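You operate a simulated robot arm through the tools that you are given. There is no shell and no other tool. Be economical: measure what you need, move in short steps, check, and stop when the job is done.

Carry out the task below with a simulated robot arm. There is one attempt and no reset: what you move stays moved.

TASK
Change the low teal bobbin on the plait board for a full one.
Fine: push the handle back, stand the low bobbin in the rack's LOW seat, set the full teal bobbin from the rack in its slot, press JOIN, then pull tight; the lever, the other full bobbins and the other braids stay.

Only the result counts: the job must be done as asked and must still hold three seconds after the hand-in. Knocking over, shifting, dropping, spilling or breaking anything else fails it.

THE ROBOT
A 6-joint arm with a two-finger parallel gripper, fixed in place. Base frame: the origin is at the foot of the arm, x ahead of it, y to its left, z up; the work surface is at about z = 812. Units: mm, rad, N and s.
With the tool pointing down near the work surface it reaches from about 420 to 860 mm from the base axis. Its first joint turns from -2.007 to 2.007 rad. Payload 4.2 kg.
Tool frame: the origin (TCP) lies between the finger pads and is the grasp point; the fingertips stand 23 mm ahead of it; z points along the fingers, y is the line along which they close. The gripper opens to 94 mm. The fingers are 38 mm wide and 10 mm thick; the gripper's body (54 by 96 mm) begins 39 mm behind the TCP.
Orientation is that of the tool frame in the base frame, as a unit quaternion [w, x, y, z]. With the fingers straight down and closing along the base's y, the tool's x points along the base's -x, its y along +y and its z along -z.

THE INTERFACE
- The arm moves only by the tool jog_arm. Its argument "plan" is a list of rows, each a list of 7 numbers: the opening in per cent of the stroke, from 0 (shut) to 100 (fully open), then the shift along the tool's x, y, z in units of 400 mm (1.0 is 400 mm), then the turn, a rotation vector about the tool's x, y, z in units of 180 degrees (1.0 is 180 degrees). In form: [[jaw, dx, dy, dz, rx, ry, rz], ...]. A call has 1 to 10 rows; each row is the pose to reach, as a shift and turn from the pose commanded when the call began, along the tool's axes at that moment. A call with a number of a shift or a turn outside -1 to 1 is refused whole. Each row takes 0.2 s and may step no farther than 50 mm and 0.15 rad from the row before; otherwise, or with a gripper value out of range, the whole call is refused. Where a pose cannot be reached the arm comes as near as it can. A force on the tool above 40 N (or 10 N above the force at the start of the call, whichever is more), or a blocked arm, ends the call early, and 0.2 s more pass. Each finger travels about 108 mm/s and halts on what it meets, pressing with about 25 N; the grip force reading is that of the motor and also rises with nothing between the fingers. The clock runs only during rows and for 0.2 s after the last one: add rows that repeat a pose to give the fingers time. It gives the time, the measured TCP pose, the force on the tool (base axes), the opening and the grip force at its end, in the units of the frame above (readings bear some noise), and new pictures: "views" is both (left out), scene, wrist or none.
- Cameras (640 x 400 px; columns grow to the right, rows downward): "scene" is fixed at [49.4, -648, 1563.2]; the picture's right is [0.61, -0.80, 0.00], its down [-0.42, -0.32, -0.85] and it looks along [0.68, 0.52, -0.53] (base axes); focal length 349 px, centre (320, 200). "wrist" rides on the gripper at [86, 16, -75] in the tool frame; the picture's right is [-0.18, 0.98, 0.00], its down [-0.58, -0.11, -0.81] and it looks along [-0.79, -0.15, 0.59] (tool axes); focal length 243 px, centre (320, 200). There is no depth. A picture from a camera that has moved, and an enlarged one, comes with that camera's place and axes in the base frame and with its lens.
- raise_lower(by): slides the trunk up (or, below 0, down) by that many mm; the arm rides with it, the base frame stays. It gives what a move gives, with no picture.
- zoom(camera, box): a new picture of the part [left, top, right, bottom] of that camera's present view, enlarged. It takes no simulated time.
- sign_off(): hands the job in; it is judged then, once.

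Go step by step. Nothing tells you positions but the pictures and the camera data: compare them with the known pose of the tool, close in by small moves and look again before you grip or let go. The budget is 120 turns and 170 pictures, counting those below and the enlarged ones. Unless the task says otherwise, let go and move clear before handing in, and close with one line.

The tools are called after ">>>" by a JSON object that holds its "name" and its "arguments". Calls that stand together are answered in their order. jog_arm: Moves the arm, as the interface text tells. Its arguments: {"type":"object","properties":{"plan":{"type":"array","items":{"type":"array","items":{"type":"number"}}},"views":{"type":"string","enum":["both","scene","wrist","none"]}},"required":["plan"]} The other tools are called the same way: raise_lower (by) slides the trunk up or down; zoom (camera, box) takes an enlarged picture of a part of a camera's view; sign_off () hands the job in.

At the start:

```text
clock: 0.0
tool_pos: [602.2, 7.1, 1119.2]
tool_rot: [0.0, 0.0, 1.0, 0.0]
ft_force: [0.3, 0.0, -0.2]
opening: 93.9
finger_force: 0.1
trunk travel left (down, up): [-800.0, 190.0]
```

scene: 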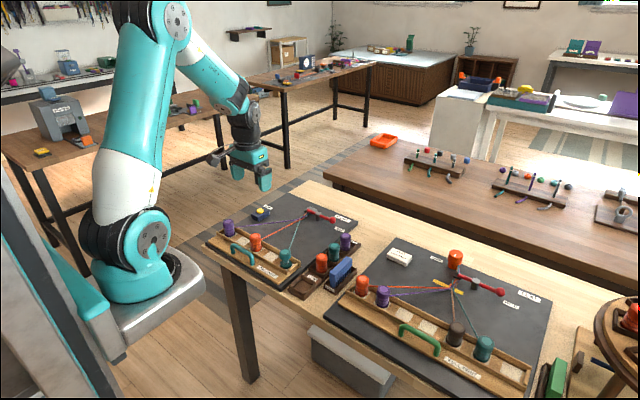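
wrist: 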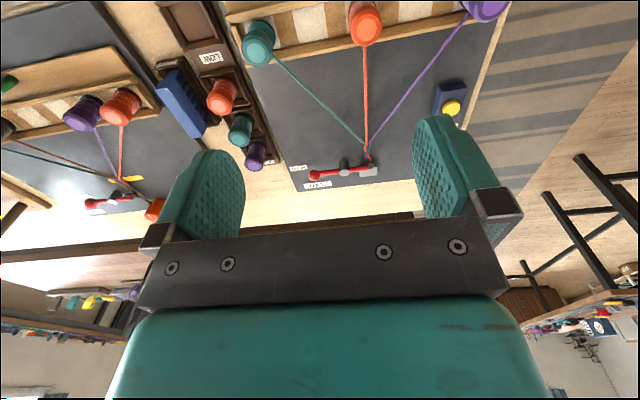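

I see two plait boards; the near one with the rack (LOW seat, full bobbins) beside it looks like the job. I'll enlarge it first.

>>> {"name": "zoom", "arguments": {"camera": "scene", "box": [200, 180, 370, 300]}}

>>> {"name": "zoom", "arguments": {"camera": "wrist", "box": [150, 0, 520, 220]}}

>>> {"name": "zoom", "arguments": {"camera": "scene", "box": [330, 230, 570, 400]}}

```text
3.33 times, centred on (285, 240) of scene
camera zoom: at [49.4, -648.0, 1563.2], right [0.61, -0.8, 0.0], down [-0.42, -0.32, -0.85], along [0.68, 0.52, -0.53], focal length 1162 px, centre (437, 67)
```

zoom: 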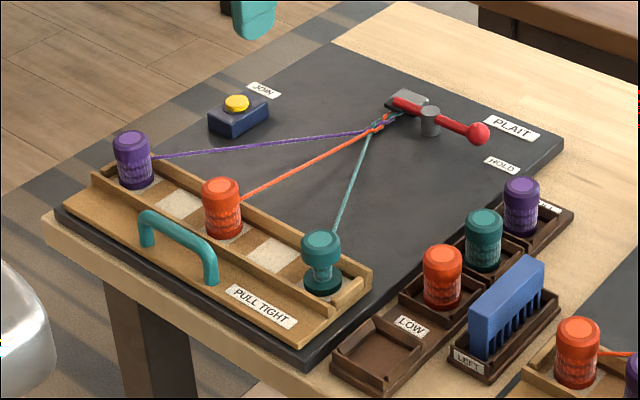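

```text
1.73 times, centred on (335, 110) of wrist
camera zoom: at [516.9, 24.6, 1193.5], right [0.18, 0.98, 0.0], down [0.58, -0.11, 0.81], along [0.79, -0.15, -0.59], focal length 420 px, centre (294, 356)
```

zoom: 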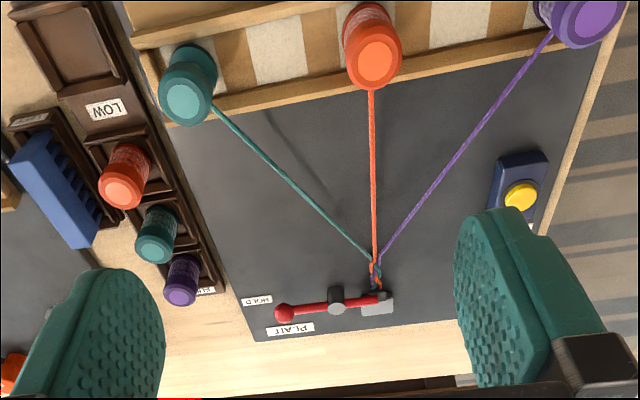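

```text
2.35 times, centred on (450, 315) of scene
camera zoom: at [49.4, -648.0, 1563.2], right [0.61, -0.8, 0.0], down [-0.42, -0.32, -0.85], along [0.68, 0.52, -0.53], focal length 821 px, centre (14, -71)
```

zoom: 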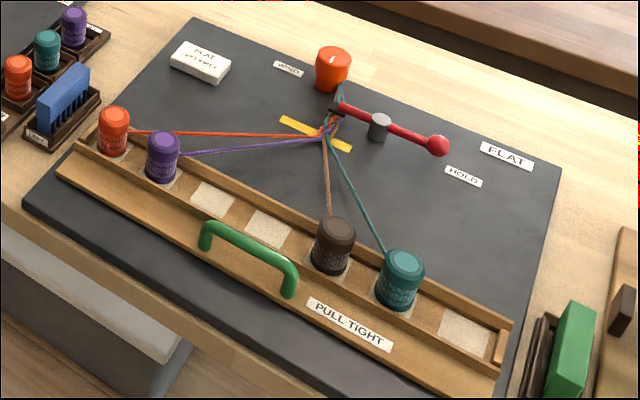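

The job is the PLAIT board: low teal at about (631,-72), handle near (570,55), rack along y≈-160 with full teal near x≈757. I move back and down over the handle to see it better.

>>> {"name": "jog_arm", "arguments": {"plan": [[100, 0.05, 0.03, 0.075, 0, 0, 0], [100, 0.1, 0.06, 0.15, 0, 0, 0], [100, 0.15, 0.09, 0.225, 0, 0, 0], [100, 0.205, 0.12, 0.2975, 0, 0, 0]]}}

```text
clock: 1.0
tool_pos: [522.8, 55.5, 1003.3]
tool_rot: [0.0, 0.0, 1.0, 0.001]
ft_force: [-0.2, 0.6, 0.7]
opening: 94.0
finger_force: 0.0
trunk travel left (down, up): [-800.0, 190.0]
camera wrist: at [436.7, 73.9, 1077.3], right [0.18, 0.98, 0.0], down [0.58, -0.11, 0.81], along [0.79, -0.15, -0.59], focal length 243 px, centre (320, 200)
```

scene: 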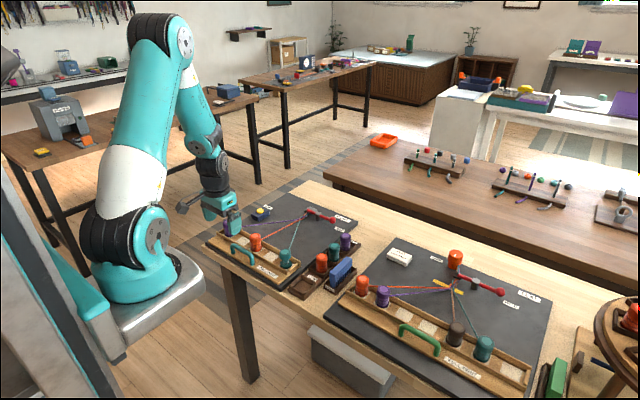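
wrist: 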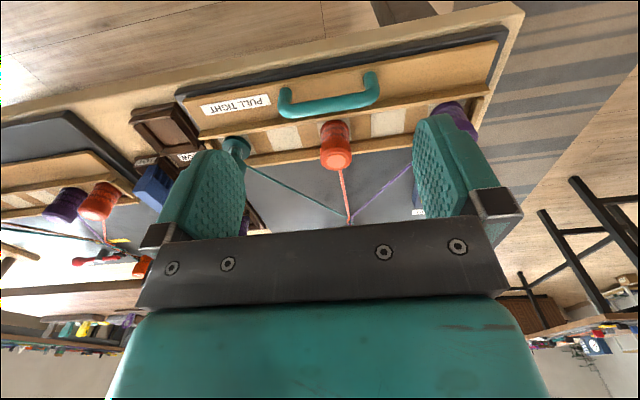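

>>> {"name": "zoom", "arguments": {"camera": "wrist", "box": [120, 30, 520, 230]}}

>>> {"name": "zoom", "arguments": {"camera": "scene", "box": [200, 210, 310, 290]}}

```text
1.60 times, centred on (320, 130) of wrist
camera zoom: at [436.7, 73.9, 1077.3], right [0.18, 0.98, 0.0], down [0.58, -0.11, 0.81], along [0.79, -0.15, -0.59], focal length 388 px, centre (320, 312)
```

zoom: 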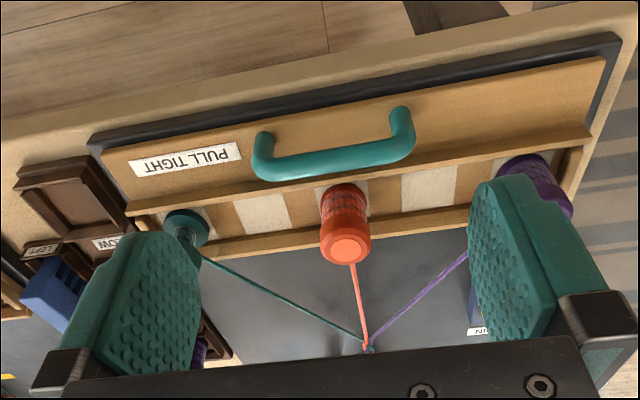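

```text
5.00 times, centred on (255, 250) of scene
camera zoom: at [49.4, -648.0, 1563.2], right [0.61, -0.8, 0.0], down [-0.42, -0.32, -0.85], along [0.68, 0.52, -0.53], focal length 1744 px, centre (645, -50)
```

zoom: 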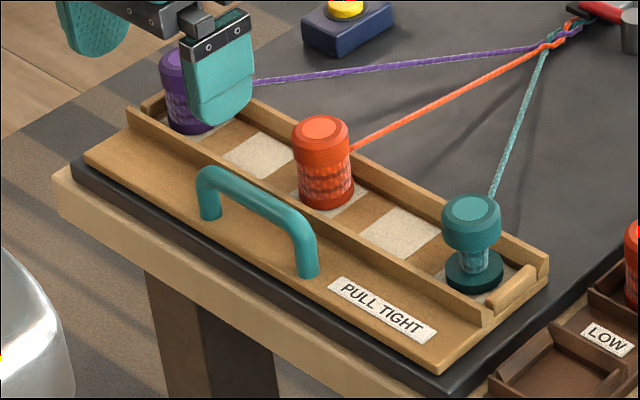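

The handle bar runs along y at about (574,57,850). I turn the gripper 90° so it closes along x, moving above the bar.

>>> {"name": "jog_arm", "arguments": {"plan": [[60, 0, 0, 0, 0, 0, 0.0455], [60, 0, 0, 0, 0, 0, 0.091], [60, 0, 0, 0.02, 0, 0, 0.1365], [60, -0.02, 0, 0.04, 0, 0, 0.182], [60, -0.04, 0, 0.06, 0, 0, 0.2275], [60, -0.06, 0, 0.08, 0, 0, 0.273], [60, -0.08, 0.002, 0.1, 0, 0, 0.3185], [60, -0.1, 0.003, 0.12, 0, 0, 0.364], [60, -0.12, 0.004, 0.14, 0, 0, 0.4095], [60, -0.128, 0.004, 0.15, 0, 0, 0.455]], "views": "none"}}

>>> {"name": "jog_arm", "arguments": {"plan": [[45, 0, 0, 0, 0, 0, 0.045], [45, 0, 0, 0, 0, 0, 0.045]]}}

```text
clock: 3.2
tool_pos: [572.6, 55.8, 938.1]
tool_rot: [-0.001, 0.657, 0.754, -0.001]
ft_force: [0.1, -0.8, -1.0]
opening: 56.5
finger_force: 0.0
trunk travel left (down, up): [-800.0, 190.0]
```

```text
clock: 3.8
tool_pos: [571.9, 57.4, 939.1]
tool_rot: [0.0, 0.708, 0.706, 0.001]
ft_force: [0.7, 0.5, 0.1]
opening: 42.1
finger_force: 0.0
trunk travel left (down, up): [-800.0, 190.0]
camera wrist: at [589.0, 144.5, 1013.9], right [0.98, -0.18, 0.0], down [-0.11, -0.58, 0.81], along [-0.15, -0.79, -0.59], focal length 243 px, centre (320, 200)
```

scene: 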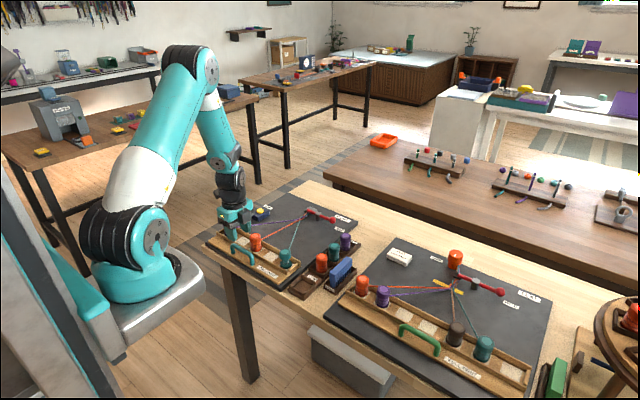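
wrist: 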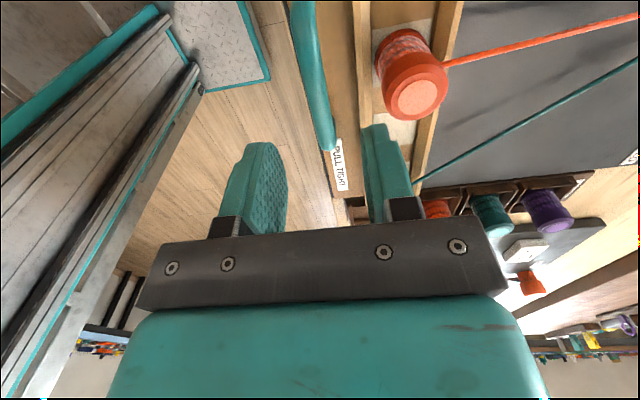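

The bar lies at about x=569, slightly behind the tool centre. I descend to straddle it with a narrower opening.

>>> {"name": "jog_arm", "arguments": {"plan": [[36, 0, -0.007, 0.05, 0, 0, 0], [36, 0, -0.007, 0.1, 0, 0, 0], [36, 0, -0.007, 0.14, 0, 0, 0], [36, 0, -0.007, 0.14, 0, 0, 0]]}}

>>> {"name": "zoom", "arguments": {"camera": "scene", "box": [200, 190, 310, 290]}}

```text
clock: 4.8
tool_pos: [569.9, 56.7, 883.0]
tool_rot: [0.0, 0.708, 0.706, -0.001]
ft_force: [-0.4, 1.1, -0.2]
opening: 33.7
finger_force: 0.1
trunk travel left (down, up): [-800.0, 190.0]
camera wrist: at [586.1, 144.6, 958.2], right [0.98, -0.18, 0.0], down [-0.11, -0.58, 0.81], along [-0.15, -0.79, -0.59], focal length 243 px, centre (320, 200)
```

scene: 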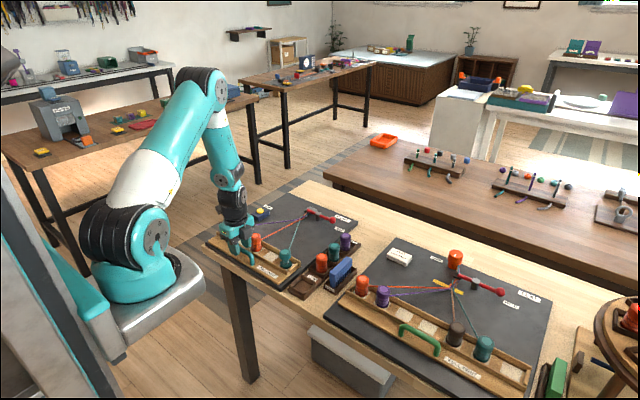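
wrist: 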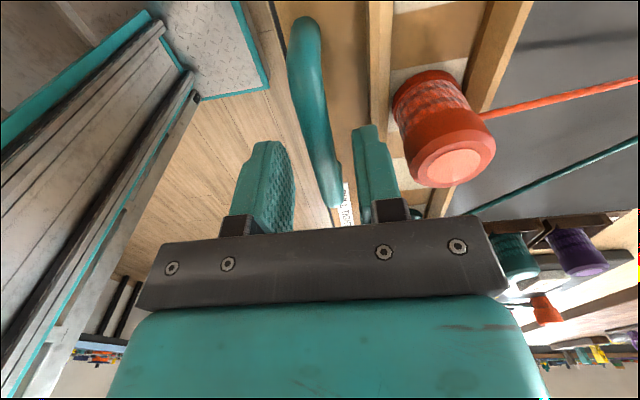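

```text
4.00 times, centred on (255, 240) of scene
camera zoom: at [49.4, -648.0, 1563.2], right [0.61, -0.8, 0.0], down [-0.42, -0.32, -0.85], along [0.68, 0.52, -0.53], focal length 1395 px, centre (580, 40)
```

zoom: 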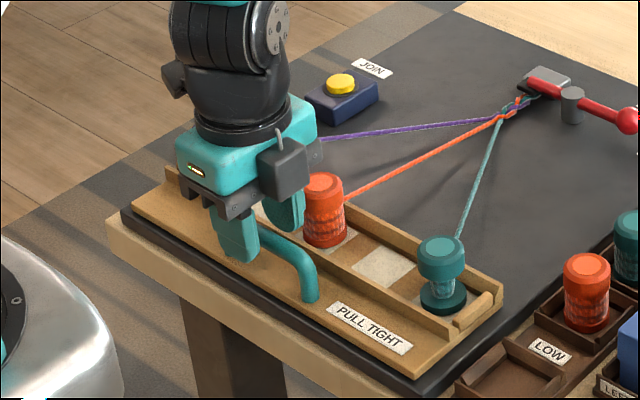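

The bar sits between the fingers. I go down another 17 mm and close gently.

>>> {"name": "jog_arm", "arguments": {"plan": [[36, 0, 0, 0.042, 0, 0, 0], [36, 0, 0, 0.042, 0, 0, 0], [0, 0, 0, 0.042, 0, 0, 0], [0, 0, 0, 0.042, 0, 0, 0]]}}

```text
clock: 5.8
tool_pos: [570.8, 55.2, 867.2]
tool_rot: [0.0, 0.708, 0.707, 0.001]
ft_force: [14.1, 0.6, -4.4]
opening: 13.9
finger_force: 44.3
trunk travel left (down, up): [-800.0, 190.0]
camera wrist: at [586.9, 144.7, 942.0], right [0.98, -0.18, 0.0], down [-0.11, -0.58, 0.81], along [-0.15, -0.79, -0.59], focal length 243 px, centre (320, 200)
```

scene: 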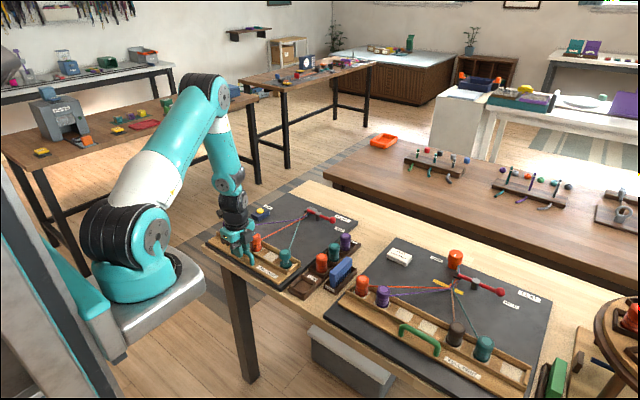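
wrist: 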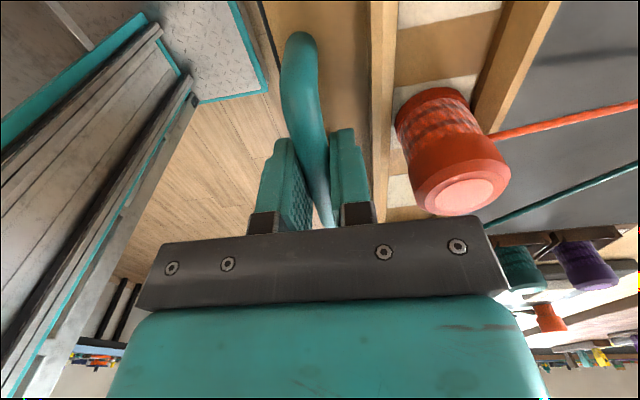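

The bar is gripped. I push it gently toward +x and watch force.

>>> {"name": "jog_arm", "arguments": {"plan": [[0, 0, 0.01, 0.042, 0, 0, 0], [0, 0, 0.02, 0.042, 0, 0, 0], [0, 0, 0.03, 0.042, 0, 0, 0], [0, 0, 0.04, 0.042, 0, 0, 0], [0, 0, 0.05, 0.042, 0, 0, 0]]}}

```text
clock: 6.1
tool_pos: [571.9, 57.5, 866.1]
tool_rot: [0.002, 0.707, 0.707, 0.004]
ft_force: [-1.7, -6.0, 26.7]
opening: 13.6
finger_force: 44.9
trunk travel left (down, up): [-800.0, 190.0]
stopped in row 1: the force on the tool passed its limit (the readings are from after the stop); the commanded pose is now the measured one
camera wrist: at [588.4, 144.9, 939.0], right [0.98, -0.18, 0.01], down [-0.11, -0.58, 0.8], along [-0.14, -0.79, -0.59], focal length 243 px, centre (320, 200)
```

scene: 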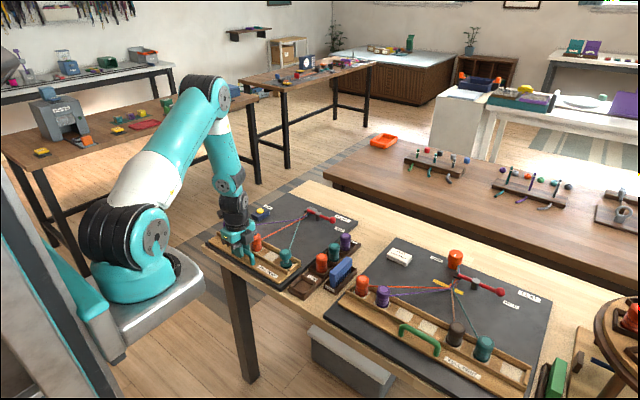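
wrist: 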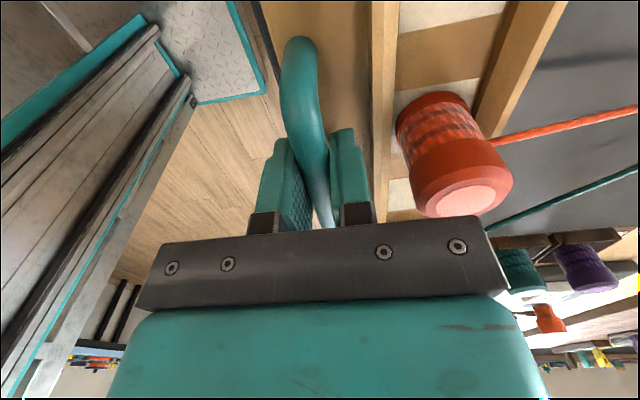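

I mistakenly repeated the downward shift, so it stopped at once; nothing moved. Now pure +x, with a trace of upward relief.

>>> {"name": "jog_arm", "arguments": {"plan": [[0, 0, 0.005, 0, 0, 0, 0], [0, 0, 0.015, 0, 0, 0, 0], [0, 0, 0.025, 0, 0, 0, 0], [0, 0, 0.035, 0, 0, 0, 0], [0, 0, 0.045, 0, 0, 0, 0]]}}

```text
clock: 6.8
tool_pos: [579.9, 57.1, 863.4]
tool_rot: [0.002, 0.708, 0.706, 0.003]
ft_force: [-0.6, -6.9, 21.8]
opening: 13.4
finger_force: 44.9
trunk travel left (down, up): [-800.0, 190.0]
stopped in row 3: the force on the tool passed its limit (the readings are from after the stop); the commanded pose is now the measured one
camera wrist: at [596.0, 145.0, 938.9], right [0.98, -0.18, 0.01], down [-0.12, -0.58, 0.8], along [-0.14, -0.79, -0.59], focal length 243 px, centre (320, 200)
```

scene: 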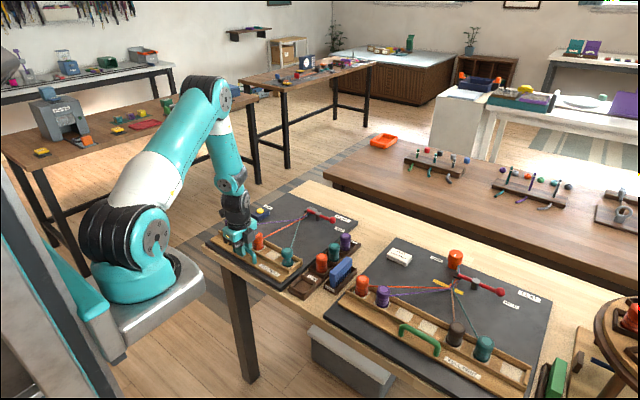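
wrist: 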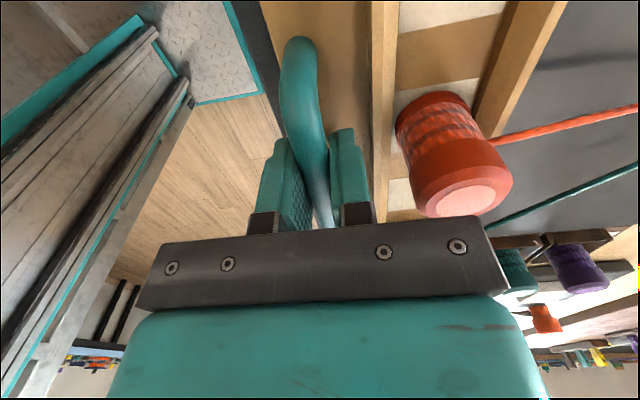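

The tray has moved 8 mm; there is residual downward load. I relieve it upward, then keep pushing.

>>> {"name": "jog_arm", "arguments": {"plan": [[0, 0, 0, -0.006, 0, 0, 0], [0, 0, 0, -0.006, 0, 0, 0]], "views": "none"}}

```text
clock: 7.4
tool_pos: [578.6, 57.1, 864.0]
tool_rot: [0.002, 0.707, 0.707, 0.002]
ft_force: [1.3, -2.8, -13.5]
opening: 13.5
finger_force: 44.7
trunk travel left (down, up): [-800.0, 190.0]
```

>>> {"name": "jog_arm", "arguments": {"plan": [[0, 0, 0.004, 0.002, 0, 0, 0], [0, 0, 0.012, 0.002, 0, 0, 0], [0, 0, 0.02, 0.002, 0, 0, 0], [0, 0, 0.028, 0.002, 0, 0, 0], [0, 0, 0.036, 0.002, 0, 0, 0], [0, 0, 0.044, 0.002, 0, 0, 0]]}}

```text
clock: 8.8
tool_pos: [597.5, 56.6, 863.8]
tool_rot: [0.001, 0.707, 0.707, 0.002]
ft_force: [-1.8, 0.0, -18.7]
opening: 13.6
finger_force: 45.0
trunk travel left (down, up): [-800.0, 190.0]
camera wrist: at [613.1, 145.0, 938.9], right [0.98, -0.18, 0.0], down [-0.11, -0.58, 0.81], along [-0.15, -0.79, -0.59], focal length 243 px, centre (320, 200)
```

scene: 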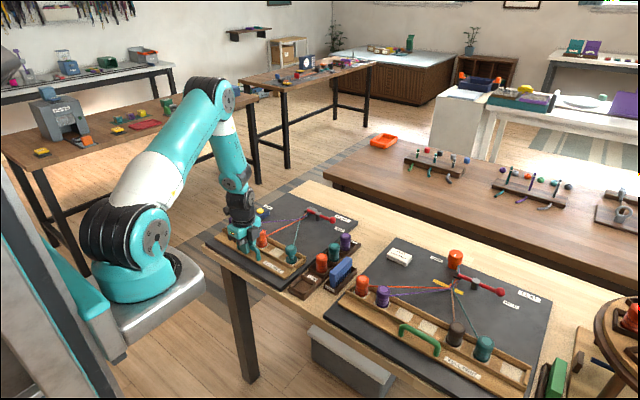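
wrist: 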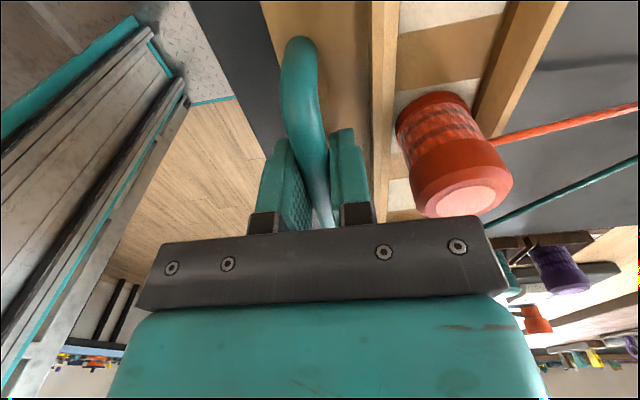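

It slides freely. I continue until it meets its stop.

>>> {"name": "jog_arm", "arguments": {"plan": [[0, 0, 0.008, 0.002, 0, 0, 0], [0, 0, 0.016, 0.003, 0, 0, 0], [0, 0, 0.024, 0.003, 0, 0, 0], [0, 0, 0.032, 0.003, 0, 0, 0], [0, 0, 0.04, 0.003, 0, 0, 0], [0, 0, 0.048, 0.003, 0, 0, 0]]}}

>>> {"name": "zoom", "arguments": {"camera": "scene", "box": [200, 190, 360, 300]}}

```text
clock: 10.2
tool_pos: [616.3, 55.9, 864.2]
tool_rot: [0.001, 0.707, 0.707, 0.002]
ft_force: [-1.8, -3.3, 2.8]
opening: 13.3
finger_force: 44.8
trunk travel left (down, up): [-800.0, 190.0]
camera wrist: at [632.0, 145.0, 939.0], right [0.98, -0.18, 0.01], down [-0.11, -0.58, 0.8], along [-0.15, -0.79, -0.59], focal length 243 px, centre (320, 200)
```

scene: 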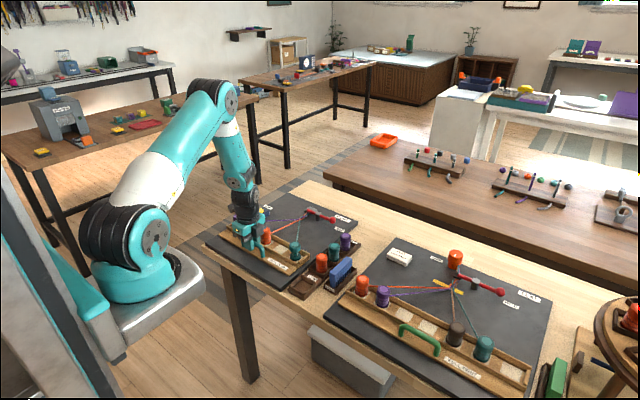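
wrist: 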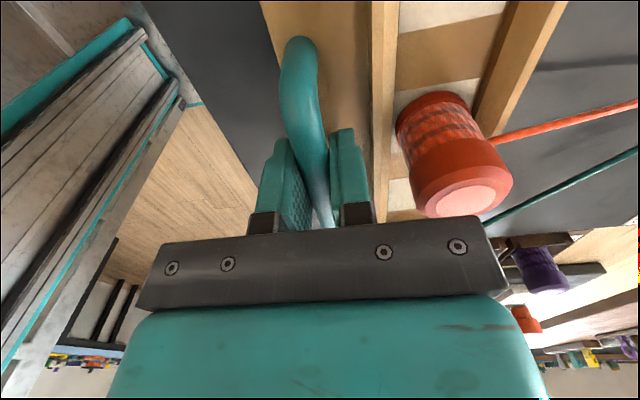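

```text
3.64 times, centred on (280, 245) of scene
camera zoom: at [49.4, -648.0, 1563.2], right [0.61, -0.8, 0.0], down [-0.42, -0.32, -0.85], along [0.68, 0.52, -0.53], focal length 1268 px, centre (466, 36)
```

zoom: 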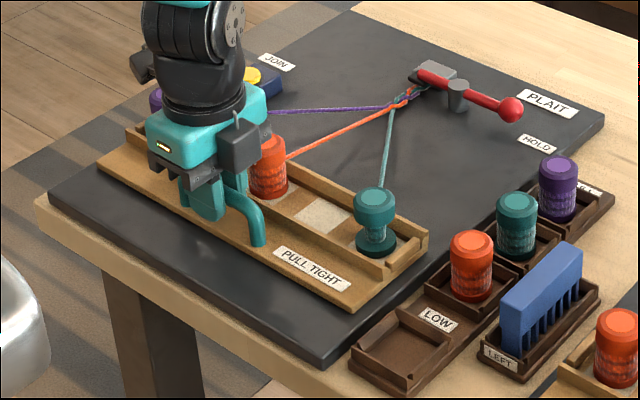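

Already 46 mm back, still free. I keep going in the same way.

>>> {"name": "jog_arm", "arguments": {"plan": [[0, 0, 0.008, 0, 0, 0, 0], [0, 0, 0.016, 0, 0, 0, 0], [0, 0, 0.024, 0, 0, 0, 0], [0, 0, 0.032, 0, 0, 0, 0], [0, 0, 0.04, 0, 0, 0, 0], [0, 0, 0.048, 0, 0, 0, 0]]}}

>>> {"name": "zoom", "arguments": {"camera": "scene", "box": [200, 190, 360, 300]}}

```text
clock: 10.9
tool_pos: [615.6, 56.7, 864.7]
tool_rot: [-0.004, 0.706, 0.708, -0.005]
ft_force: [-11.7, -1.5, 17.2]
opening: 13.3
finger_force: 44.8
trunk travel left (down, up): [-800.0, 190.0]
stopped in row 3: the force on the tool passed its limit (the readings are from after the stop); the commanded pose is now the measured one
camera wrist: at [633.5, 145.2, 938.4], right [0.98, -0.18, -0.01], down [-0.1, -0.58, 0.81], along [-0.16, -0.79, -0.59], focal length 243 px, centre (320, 200)
```

scene: 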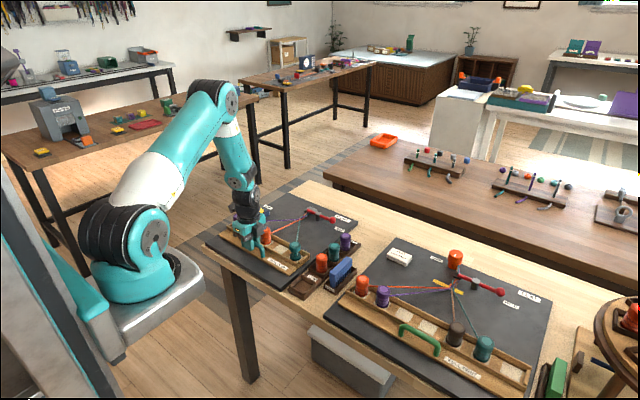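
wrist: 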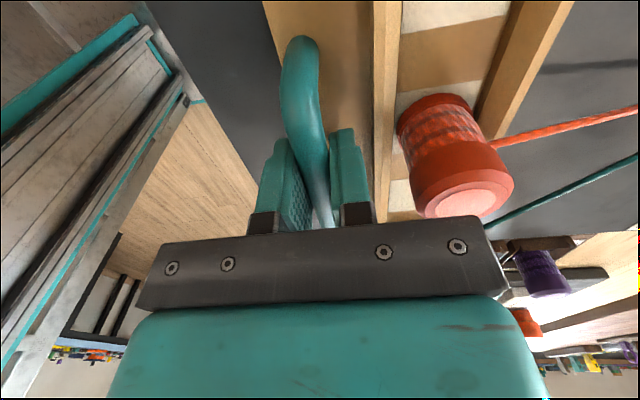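

```text
3.64 times, centred on (280, 245) of scene
camera zoom: at [49.4, -648.0, 1563.2], right [0.61, -0.8, 0.0], down [-0.42, -0.32, -0.85], along [0.68, 0.52, -0.53], focal length 1268 px, centre (466, 36)
```

zoom: 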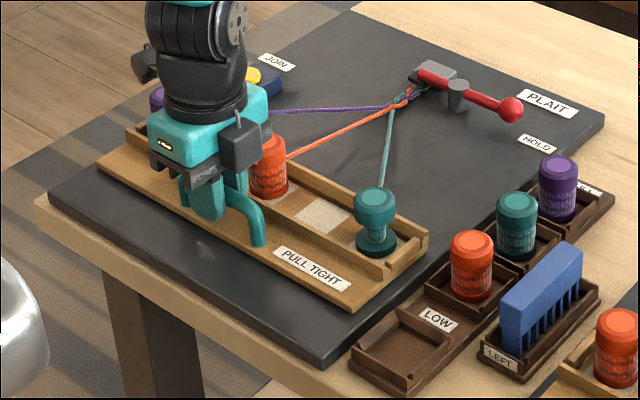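

It met its stop after about 45 mm of travel. I release and rise straight up, then turn the gripper back.

>>> {"name": "jog_arm", "arguments": {"plan": [[34, 0, 0, 0, 0, 0, 0], [34, 0, 0, 0, 0, 0, 0], [34, 0, 0, -0.05, 0, 0, 0], [34, 0, 0, -0.15, 0, 0, 0], [50, 0, 0, -0.25, 0, 0, 0], [60, 0, 0, -0.35, 0, 0, 0]]}}

>>> {"name": "zoom", "arguments": {"camera": "scene", "box": [200, 190, 360, 300]}}

```text
clock: 12.3
tool_pos: [621.8, 56.5, 1002.2]
tool_rot: [-0.005, 0.707, 0.708, -0.005]
ft_force: [0.2, -0.5, 0.4]
opening: 56.3
finger_force: 0.1
trunk travel left (down, up): [-800.0, 190.0]
camera wrist: at [639.2, 144.8, 1076.6], right [0.98, -0.18, -0.01], down [-0.1, -0.58, 0.81], along [-0.15, -0.79, -0.59], focal length 243 px, centre (320, 200)
```

scene: 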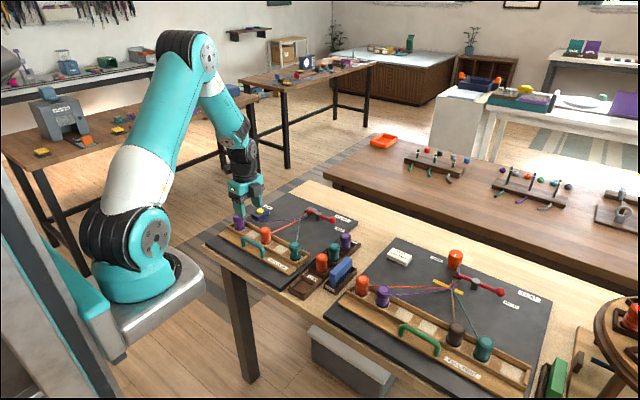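
wrist: 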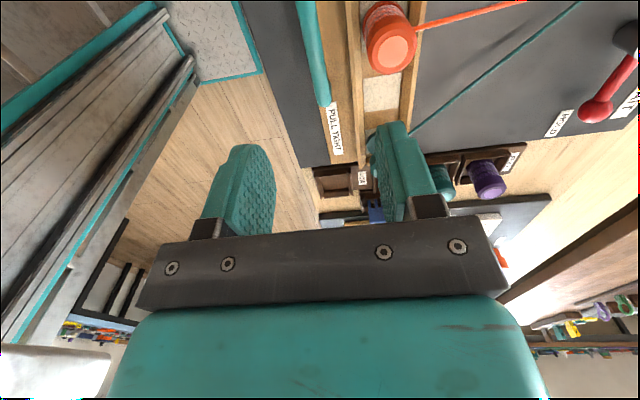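

```text
3.64 times, centred on (280, 245) of scene
camera zoom: at [49.4, -648.0, 1563.2], right [0.61, -0.8, 0.0], down [-0.42, -0.32, -0.85], along [0.68, 0.52, -0.53], focal length 1268 px, centre (466, 36)
```

zoom: 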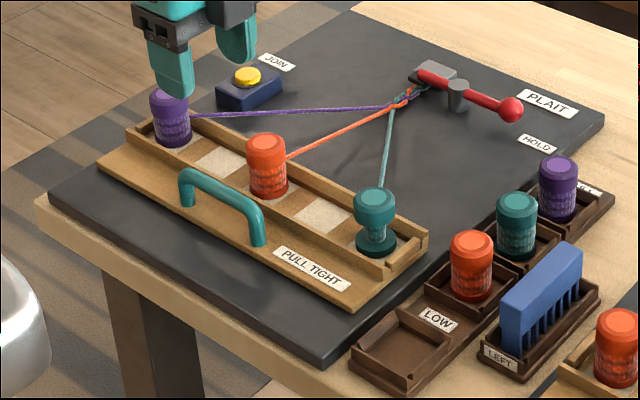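

The handle is free and the tray stays back; the low teal bobbin is now near (677,-72). I turn the gripper back and move to view it.

>>> {"name": "jog_arm", "arguments": {"plan": [[60, -0.03, -0.003, 0, 0, 0, -0.0455], [60, -0.065, -0.006, 0, 0, 0, -0.091], [60, -0.1, -0.009, 0, 0, 0, -0.1365], [60, -0.13, -0.012, 0, 0, 0, -0.182], [60, -0.165, -0.015, 0, 0, 0, -0.2275], [60, -0.2, -0.018, 0, 0, 0, -0.273], [60, -0.23, -0.021, 0, 0, 0, -0.3185], [60, -0.26, -0.024, 0, 0, 0, -0.364], [60, -0.3, -0.027, 0, 0, 0, -0.4095], [60, -0.3275, -0.03, 0, 0, 0, -0.455]], "views": "none"}}

>>> {"name": "jog_arm", "arguments": {"plan": [[60, 0, 0, 0, 0, 0, -0.045], [60, 0, 0, 0, 0, 0, -0.045]]}}

```text
clock: 14.6
tool_pos: [607.0, -75.0, 1003.1]
tool_rot: [-0.006, 0.068, 0.998, 0.0]
ft_force: [-0.1, 0.7, 0.3]
opening: 56.2
finger_force: 0.1
trunk travel left (down, up): [-800.0, 190.0]
```

```text
clock: 15.2
tool_pos: [607.8, -74.0, 1002.7]
tool_rot: [-0.006, -0.002, 1.0, 0.0]
ft_force: [0.1, -0.2, -0.4]
opening: 56.3
finger_force: 0.2
trunk travel left (down, up): [-800.0, 190.0]
camera wrist: at [522.5, -56.7, 1078.6], right [0.18, 0.98, 0.0], down [0.59, -0.11, 0.8], along [0.79, -0.15, -0.6], focal length 243 px, centre (320, 200)
```

scene: 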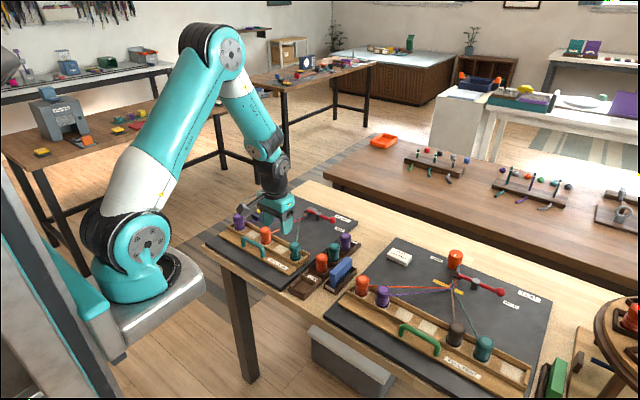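
wrist: 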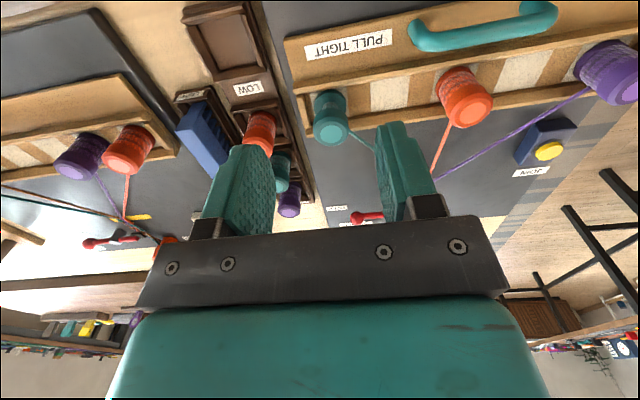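

The low teal bobbin top is at about (677,-73,876). I straighten the small tilt and come down above it.

>>> {"name": "jog_arm", "arguments": {"plan": [[64, -0.05, 0.001, 0.04, 0, -0.0038, 0.0013], [64, -0.1, 0.001, 0.09, 0, -0.0038, 0.0013], [64, -0.15, 0.002, 0.14, 0, -0.0038, 0.0013], [64, -0.173, 0.0025, 0.18, 0, -0.0038, 0.0013]]}}

>>> {"name": "zoom", "arguments": {"camera": "scene", "box": [220, 180, 380, 290]}}

```text
clock: 16.1
tool_pos: [674.3, -75.3, 932.2]
tool_rot: [0.0, 0.001, 1.0, 0.0]
ft_force: [-0.2, -0.2, 1.1]
opening: 60.4
finger_force: 0.1
trunk travel left (down, up): [-800.0, 190.0]
camera wrist: at [588.8, -56.5, 1007.2], right [0.19, 0.98, 0.0], down [0.58, -0.11, 0.81], along [0.79, -0.15, -0.59], focal length 243 px, centre (320, 200)
```

scene: 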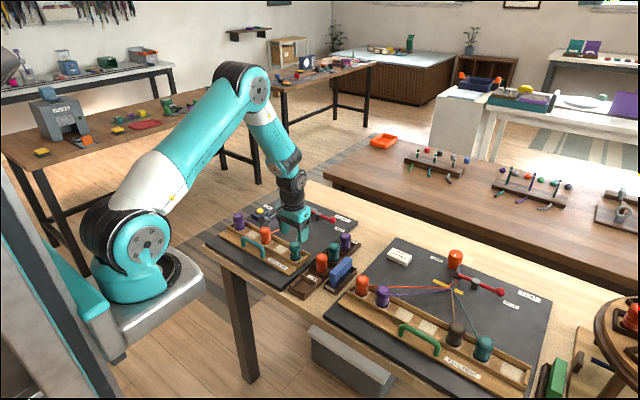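
wrist: 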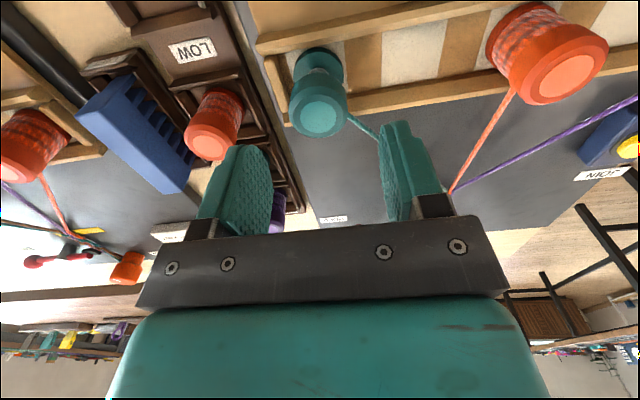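

```text
3.64 times, centred on (300, 235) of scene
camera zoom: at [49.4, -648.0, 1563.2], right [0.61, -0.8, 0.0], down [-0.42, -0.32, -0.85], along [0.68, 0.52, -0.53], focal length 1268 px, centre (393, 73)
```

zoom: 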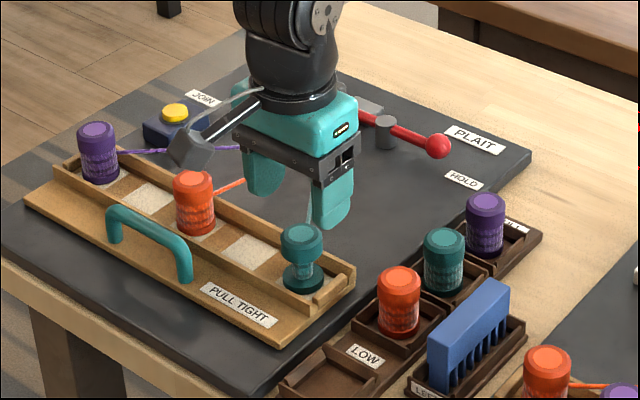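

The bobbin top is at (676,-74). I lower the open fingers around its cap and close.

>>> {"name": "jog_arm", "arguments": {"plan": [[64, -0.004, 0.003, 0.05, 0, 0, 0], [64, -0.004, 0.003, 0.1, 0, 0, 0], [64, -0.004, 0.003, 0.145, 0, 0, 0], [64, -0.004, 0.003, 0.16, 0, 0, 0], [64, -0.004, 0.003, 0.16, 0, 0, 0]]}}

>>> {"name": "zoom", "arguments": {"camera": "scene", "box": [240, 200, 360, 290]}}

```text
clock: 17.4
tool_pos: [678.2, -73.3, 866.2]
tool_rot: [0.0, 0.0, 1.0, 0.0]
ft_force: [0.3, 0.5, -0.1]
opening: 60.3
finger_force: 0.1
trunk travel left (down, up): [-800.0, 190.0]
camera wrist: at [591.4, -54.5, 940.8], right [0.19, 0.98, 0.0], down [0.58, -0.11, 0.81], along [0.79, -0.15, -0.59], focal length 243 px, centre (320, 200)
```

scene: 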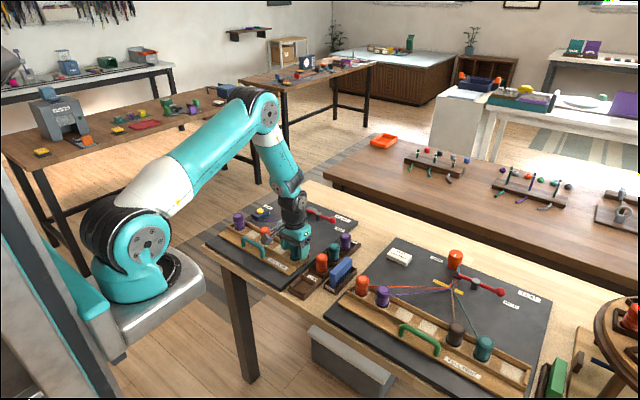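
wrist: 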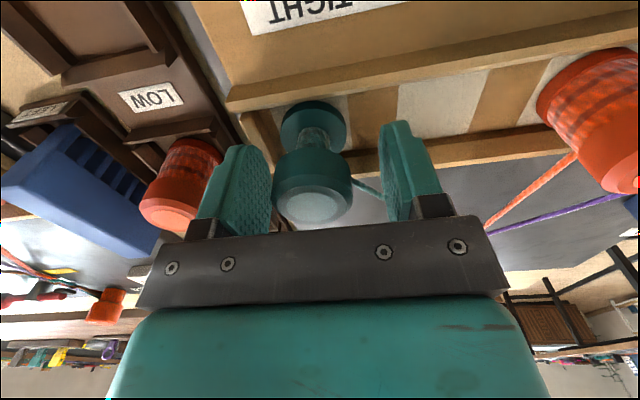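

```text
4.44 times, centred on (300, 245) of scene
camera zoom: at [49.4, -648.0, 1563.2], right [0.61, -0.8, 0.0], down [-0.42, -0.32, -0.85], along [0.68, 0.52, -0.53], focal length 1550 px, centre (409, 0)
```

zoom: 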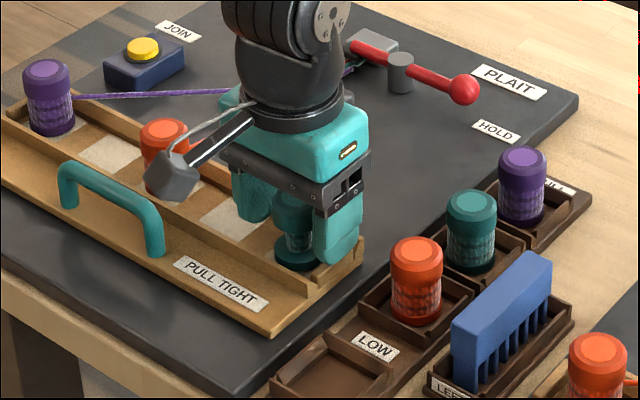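

The cap sits between the fingers. I close on it.

>>> {"name": "jog_arm", "arguments": {"plan": [[30, 0, 0, 0, 0, 0, 0], [30, 0, 0, 0, 0, 0, 0], [30, 0, 0, 0, 0, 0, 0]]}}

```text
clock: 18.1
tool_pos: [678.6, -73.7, 867.4]
tool_rot: [-0.001, 0.001, 1.0, 0.0]
ft_force: [0.7, 0.3, 0.1]
opening: 35.1
finger_force: 24.8
trunk travel left (down, up): [-800.0, 190.0]
camera wrist: at [591.3, -54.6, 941.0], right [0.19, 0.98, 0.0], down [0.58, -0.11, 0.81], along [0.79, -0.15, -0.59], focal length 243 px, centre (320, 200)
```

scene: 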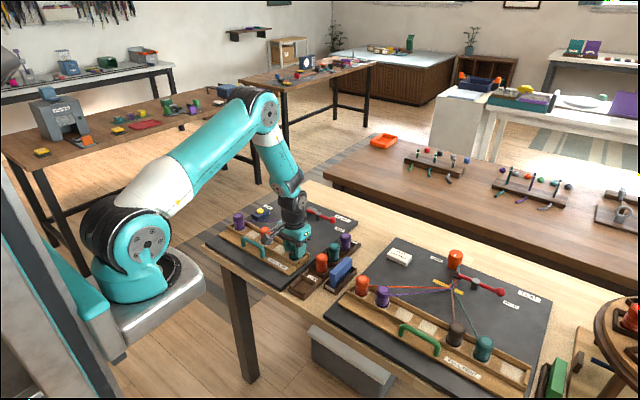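
wrist: 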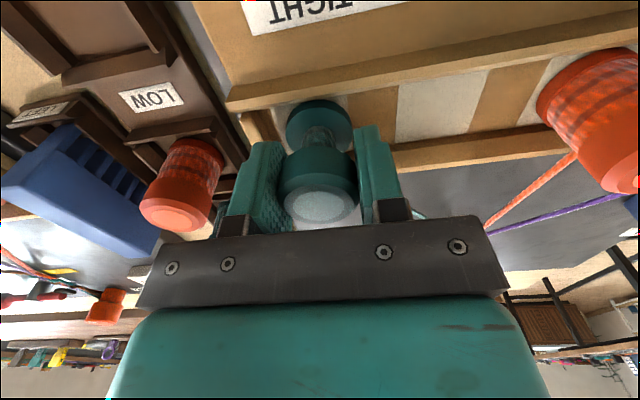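

Gripped on 35 mm. I lift slowly straight up.

>>> {"name": "jog_arm", "arguments": {"plan": [[20, 0, 0, -0.01, 0, 0, 0], [20, 0, 0, -0.03, 0, 0, 0], [20, 0, 0, -0.06, 0, 0, 0], [20, 0, 0, -0.1, 0, 0, 0], [20, 0, 0, -0.15, 0, 0, 0], [20, 0, 0, -0.2, 0, 0, 0]]}}

>>> {"name": "zoom", "arguments": {"camera": "scene", "box": [220, 180, 380, 290]}}

```text
clock: 19.6
tool_pos: [677.6, -71.8, 948.4]
tool_rot: [0.001, 0.001, 1.0, 0.001]
ft_force: [0.1, 0.1, -0.4]
opening: 35.2
finger_force: 25.4
trunk travel left (down, up): [-800.0, 190.0]
camera wrist: at [591.0, -53.6, 1022.5], right [0.19, 0.98, 0.0], down [0.58, -0.11, 0.81], along [0.79, -0.15, -0.59], focal length 243 px, centre (320, 200)
```

scene: 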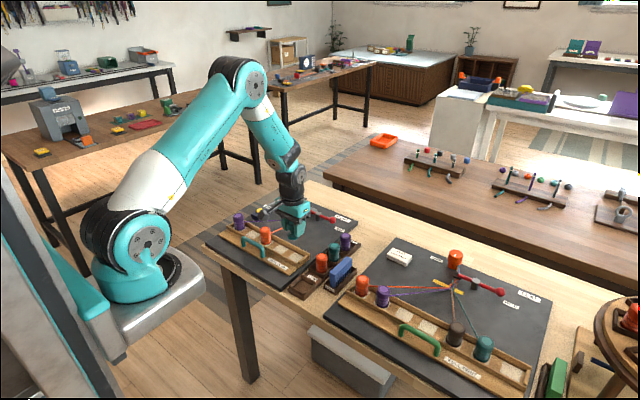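
wrist: 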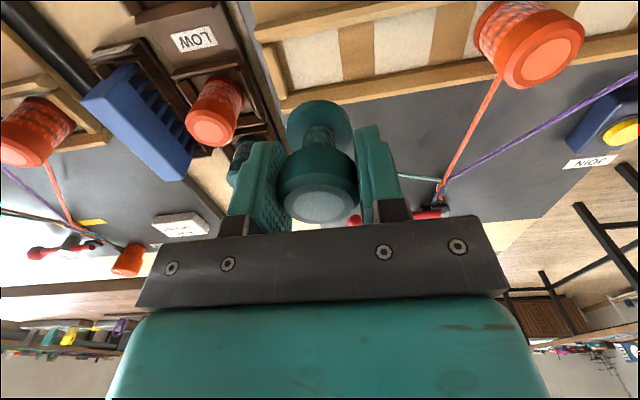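

```text
3.64 times, centred on (300, 235) of scene
camera zoom: at [49.4, -648.0, 1563.2], right [0.61, -0.8, 0.0], down [-0.42, -0.32, -0.85], along [0.68, 0.52, -0.53], focal length 1268 px, centre (393, 73)
```

zoom: 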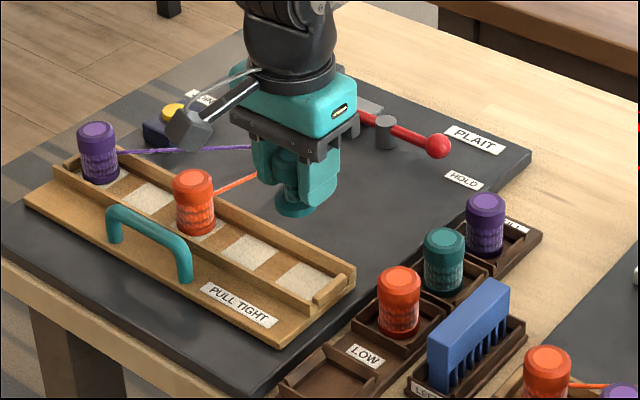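

The low bobbin is free and lifted. I carry it up and back to look at the LOW seat.

>>> {"name": "jog_arm", "arguments": {"plan": [[20, 0.06, -0.02, -0.04, 0, 0, 0], [20, 0.14, -0.045, -0.08, 0, 0, 0], [20, 0.22, -0.07, -0.08, 0, 0, 0], [20, 0.294, -0.0955, -0.08, 0, 0, 0]]}}

>>> {"name": "zoom", "arguments": {"camera": "wrist", "box": [160, 40, 400, 190]}}

```text
clock: 20.6
tool_pos: [559.6, -109.5, 980.4]
tool_rot: [0.0, 0.0, 1.0, 0.001]
ft_force: [-0.2, -0.5, -0.5]
opening: 34.9
finger_force: 24.6
trunk travel left (down, up): [-800.0, 190.0]
camera wrist: at [473.5, -91.5, 1054.5], right [0.19, 0.98, 0.0], down [0.58, -0.11, 0.81], along [0.79, -0.15, -0.59], focal length 243 px, centre (320, 200)
```

scene: 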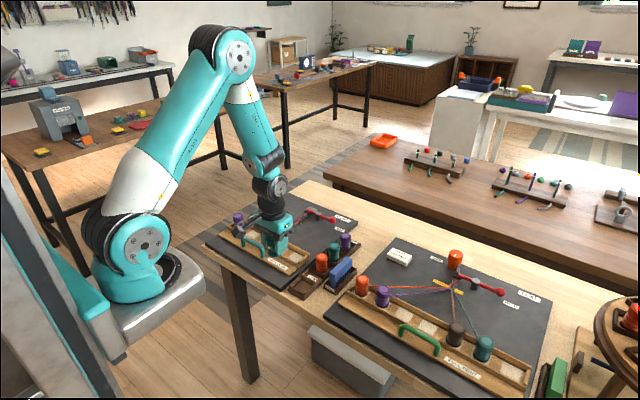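
wrist: 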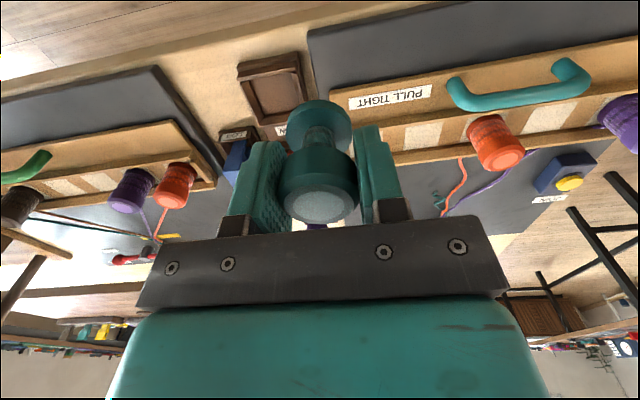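

```text
2.67 times, centred on (280, 115) of wrist
camera zoom: at [473.5, -91.5, 1054.5], right [0.19, 0.98, 0.0], down [0.58, -0.11, 0.81], along [0.79, -0.15, -0.59], focal length 647 px, centre (427, 427)
```

zoom: 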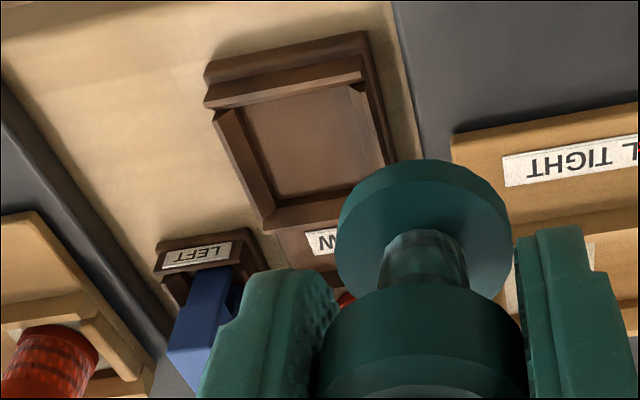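

The LOW seat's floor centre is at about (599.5,-161). I carry the bobbin above it.

>>> {"name": "jog_arm", "arguments": {"plan": [[20, -0.04, -0.05, 0.02, 0, 0, 0], [20, -0.08, -0.1, 0.06, 0, 0, 0], [20, -0.1, -0.129, 0.11, 0, 0, 0], [20, -0.1, -0.129, 0.17, 0, 0, 0], [20, -0.1, -0.129, 0.19, 0, 0, 0], [20, -0.1, -0.129, 0.19, 0, 0, 0]]}}

>>> {"name": "zoom", "arguments": {"camera": "scene", "box": [260, 220, 360, 310]}}

>>> {"name": "zoom", "arguments": {"camera": "wrist", "box": [200, 50, 440, 230]}}

```text
clock: 21.9
tool_pos: [600.6, -162.0, 902.7]
tool_rot: [0.0, 0.001, 1.0, 0.0]
ft_force: [-0.2, 0.6, -0.4]
opening: 35.0
finger_force: 24.9
trunk travel left (down, up): [-800.0, 190.0]
camera wrist: at [513.6, -145.0, 976.7], right [0.19, 0.98, 0.0], down [0.58, -0.11, 0.81], along [0.79, -0.15, -0.59], focal length 243 px, centre (320, 200)
```

scene: 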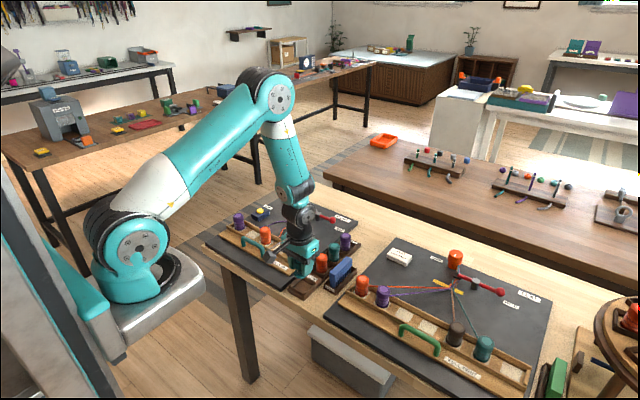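
wrist: 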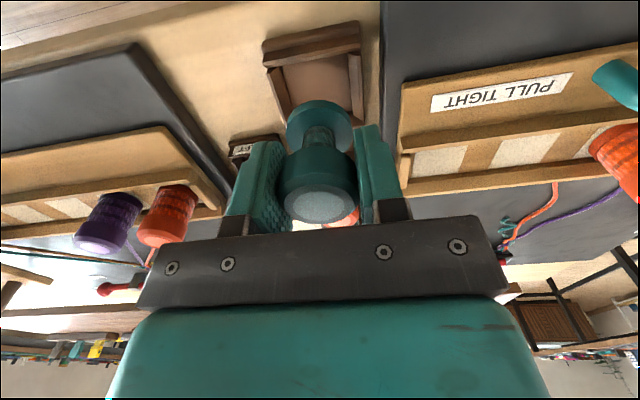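

```text
4.44 times, centred on (310, 265) of scene
camera zoom: at [49.4, -648.0, 1563.2], right [0.61, -0.8, 0.0], down [-0.42, -0.32, -0.85], along [0.68, 0.52, -0.53], focal length 1550 px, centre (364, -89)
```

zoom: 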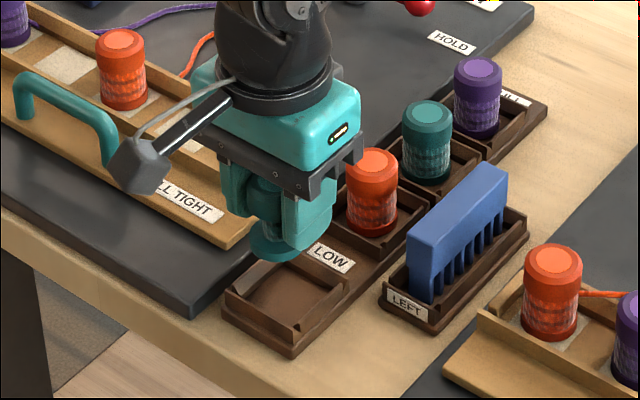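

```text
2.22 times, centred on (320, 140) of wrist
camera zoom: at [513.6, -145.0, 976.7], right [0.19, 0.98, 0.0], down [0.58, -0.11, 0.81], along [0.79, -0.15, -0.59], focal length 539 px, centre (320, 333)
```

zoom: 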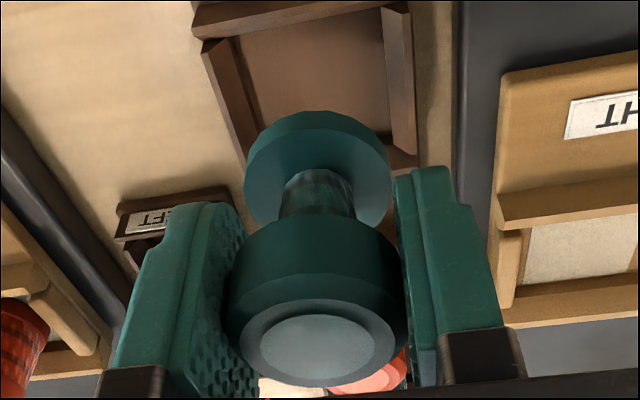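

>>> {"name": "zoom", "arguments": {"camera": "scene", "box": [300, 265, 350, 305]}}

```text
10.00 times, centred on (325, 285) of scene
camera zoom: at [49.4, -648.0, 1563.2], right [0.61, -0.8, 0.0], down [-0.42, -0.32, -0.85], along [0.68, 0.52, -0.53], focal length 3488 px, centre (270, -650)
```

zoom: 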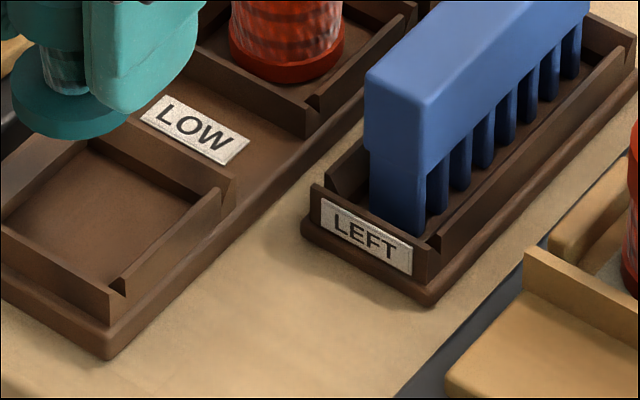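

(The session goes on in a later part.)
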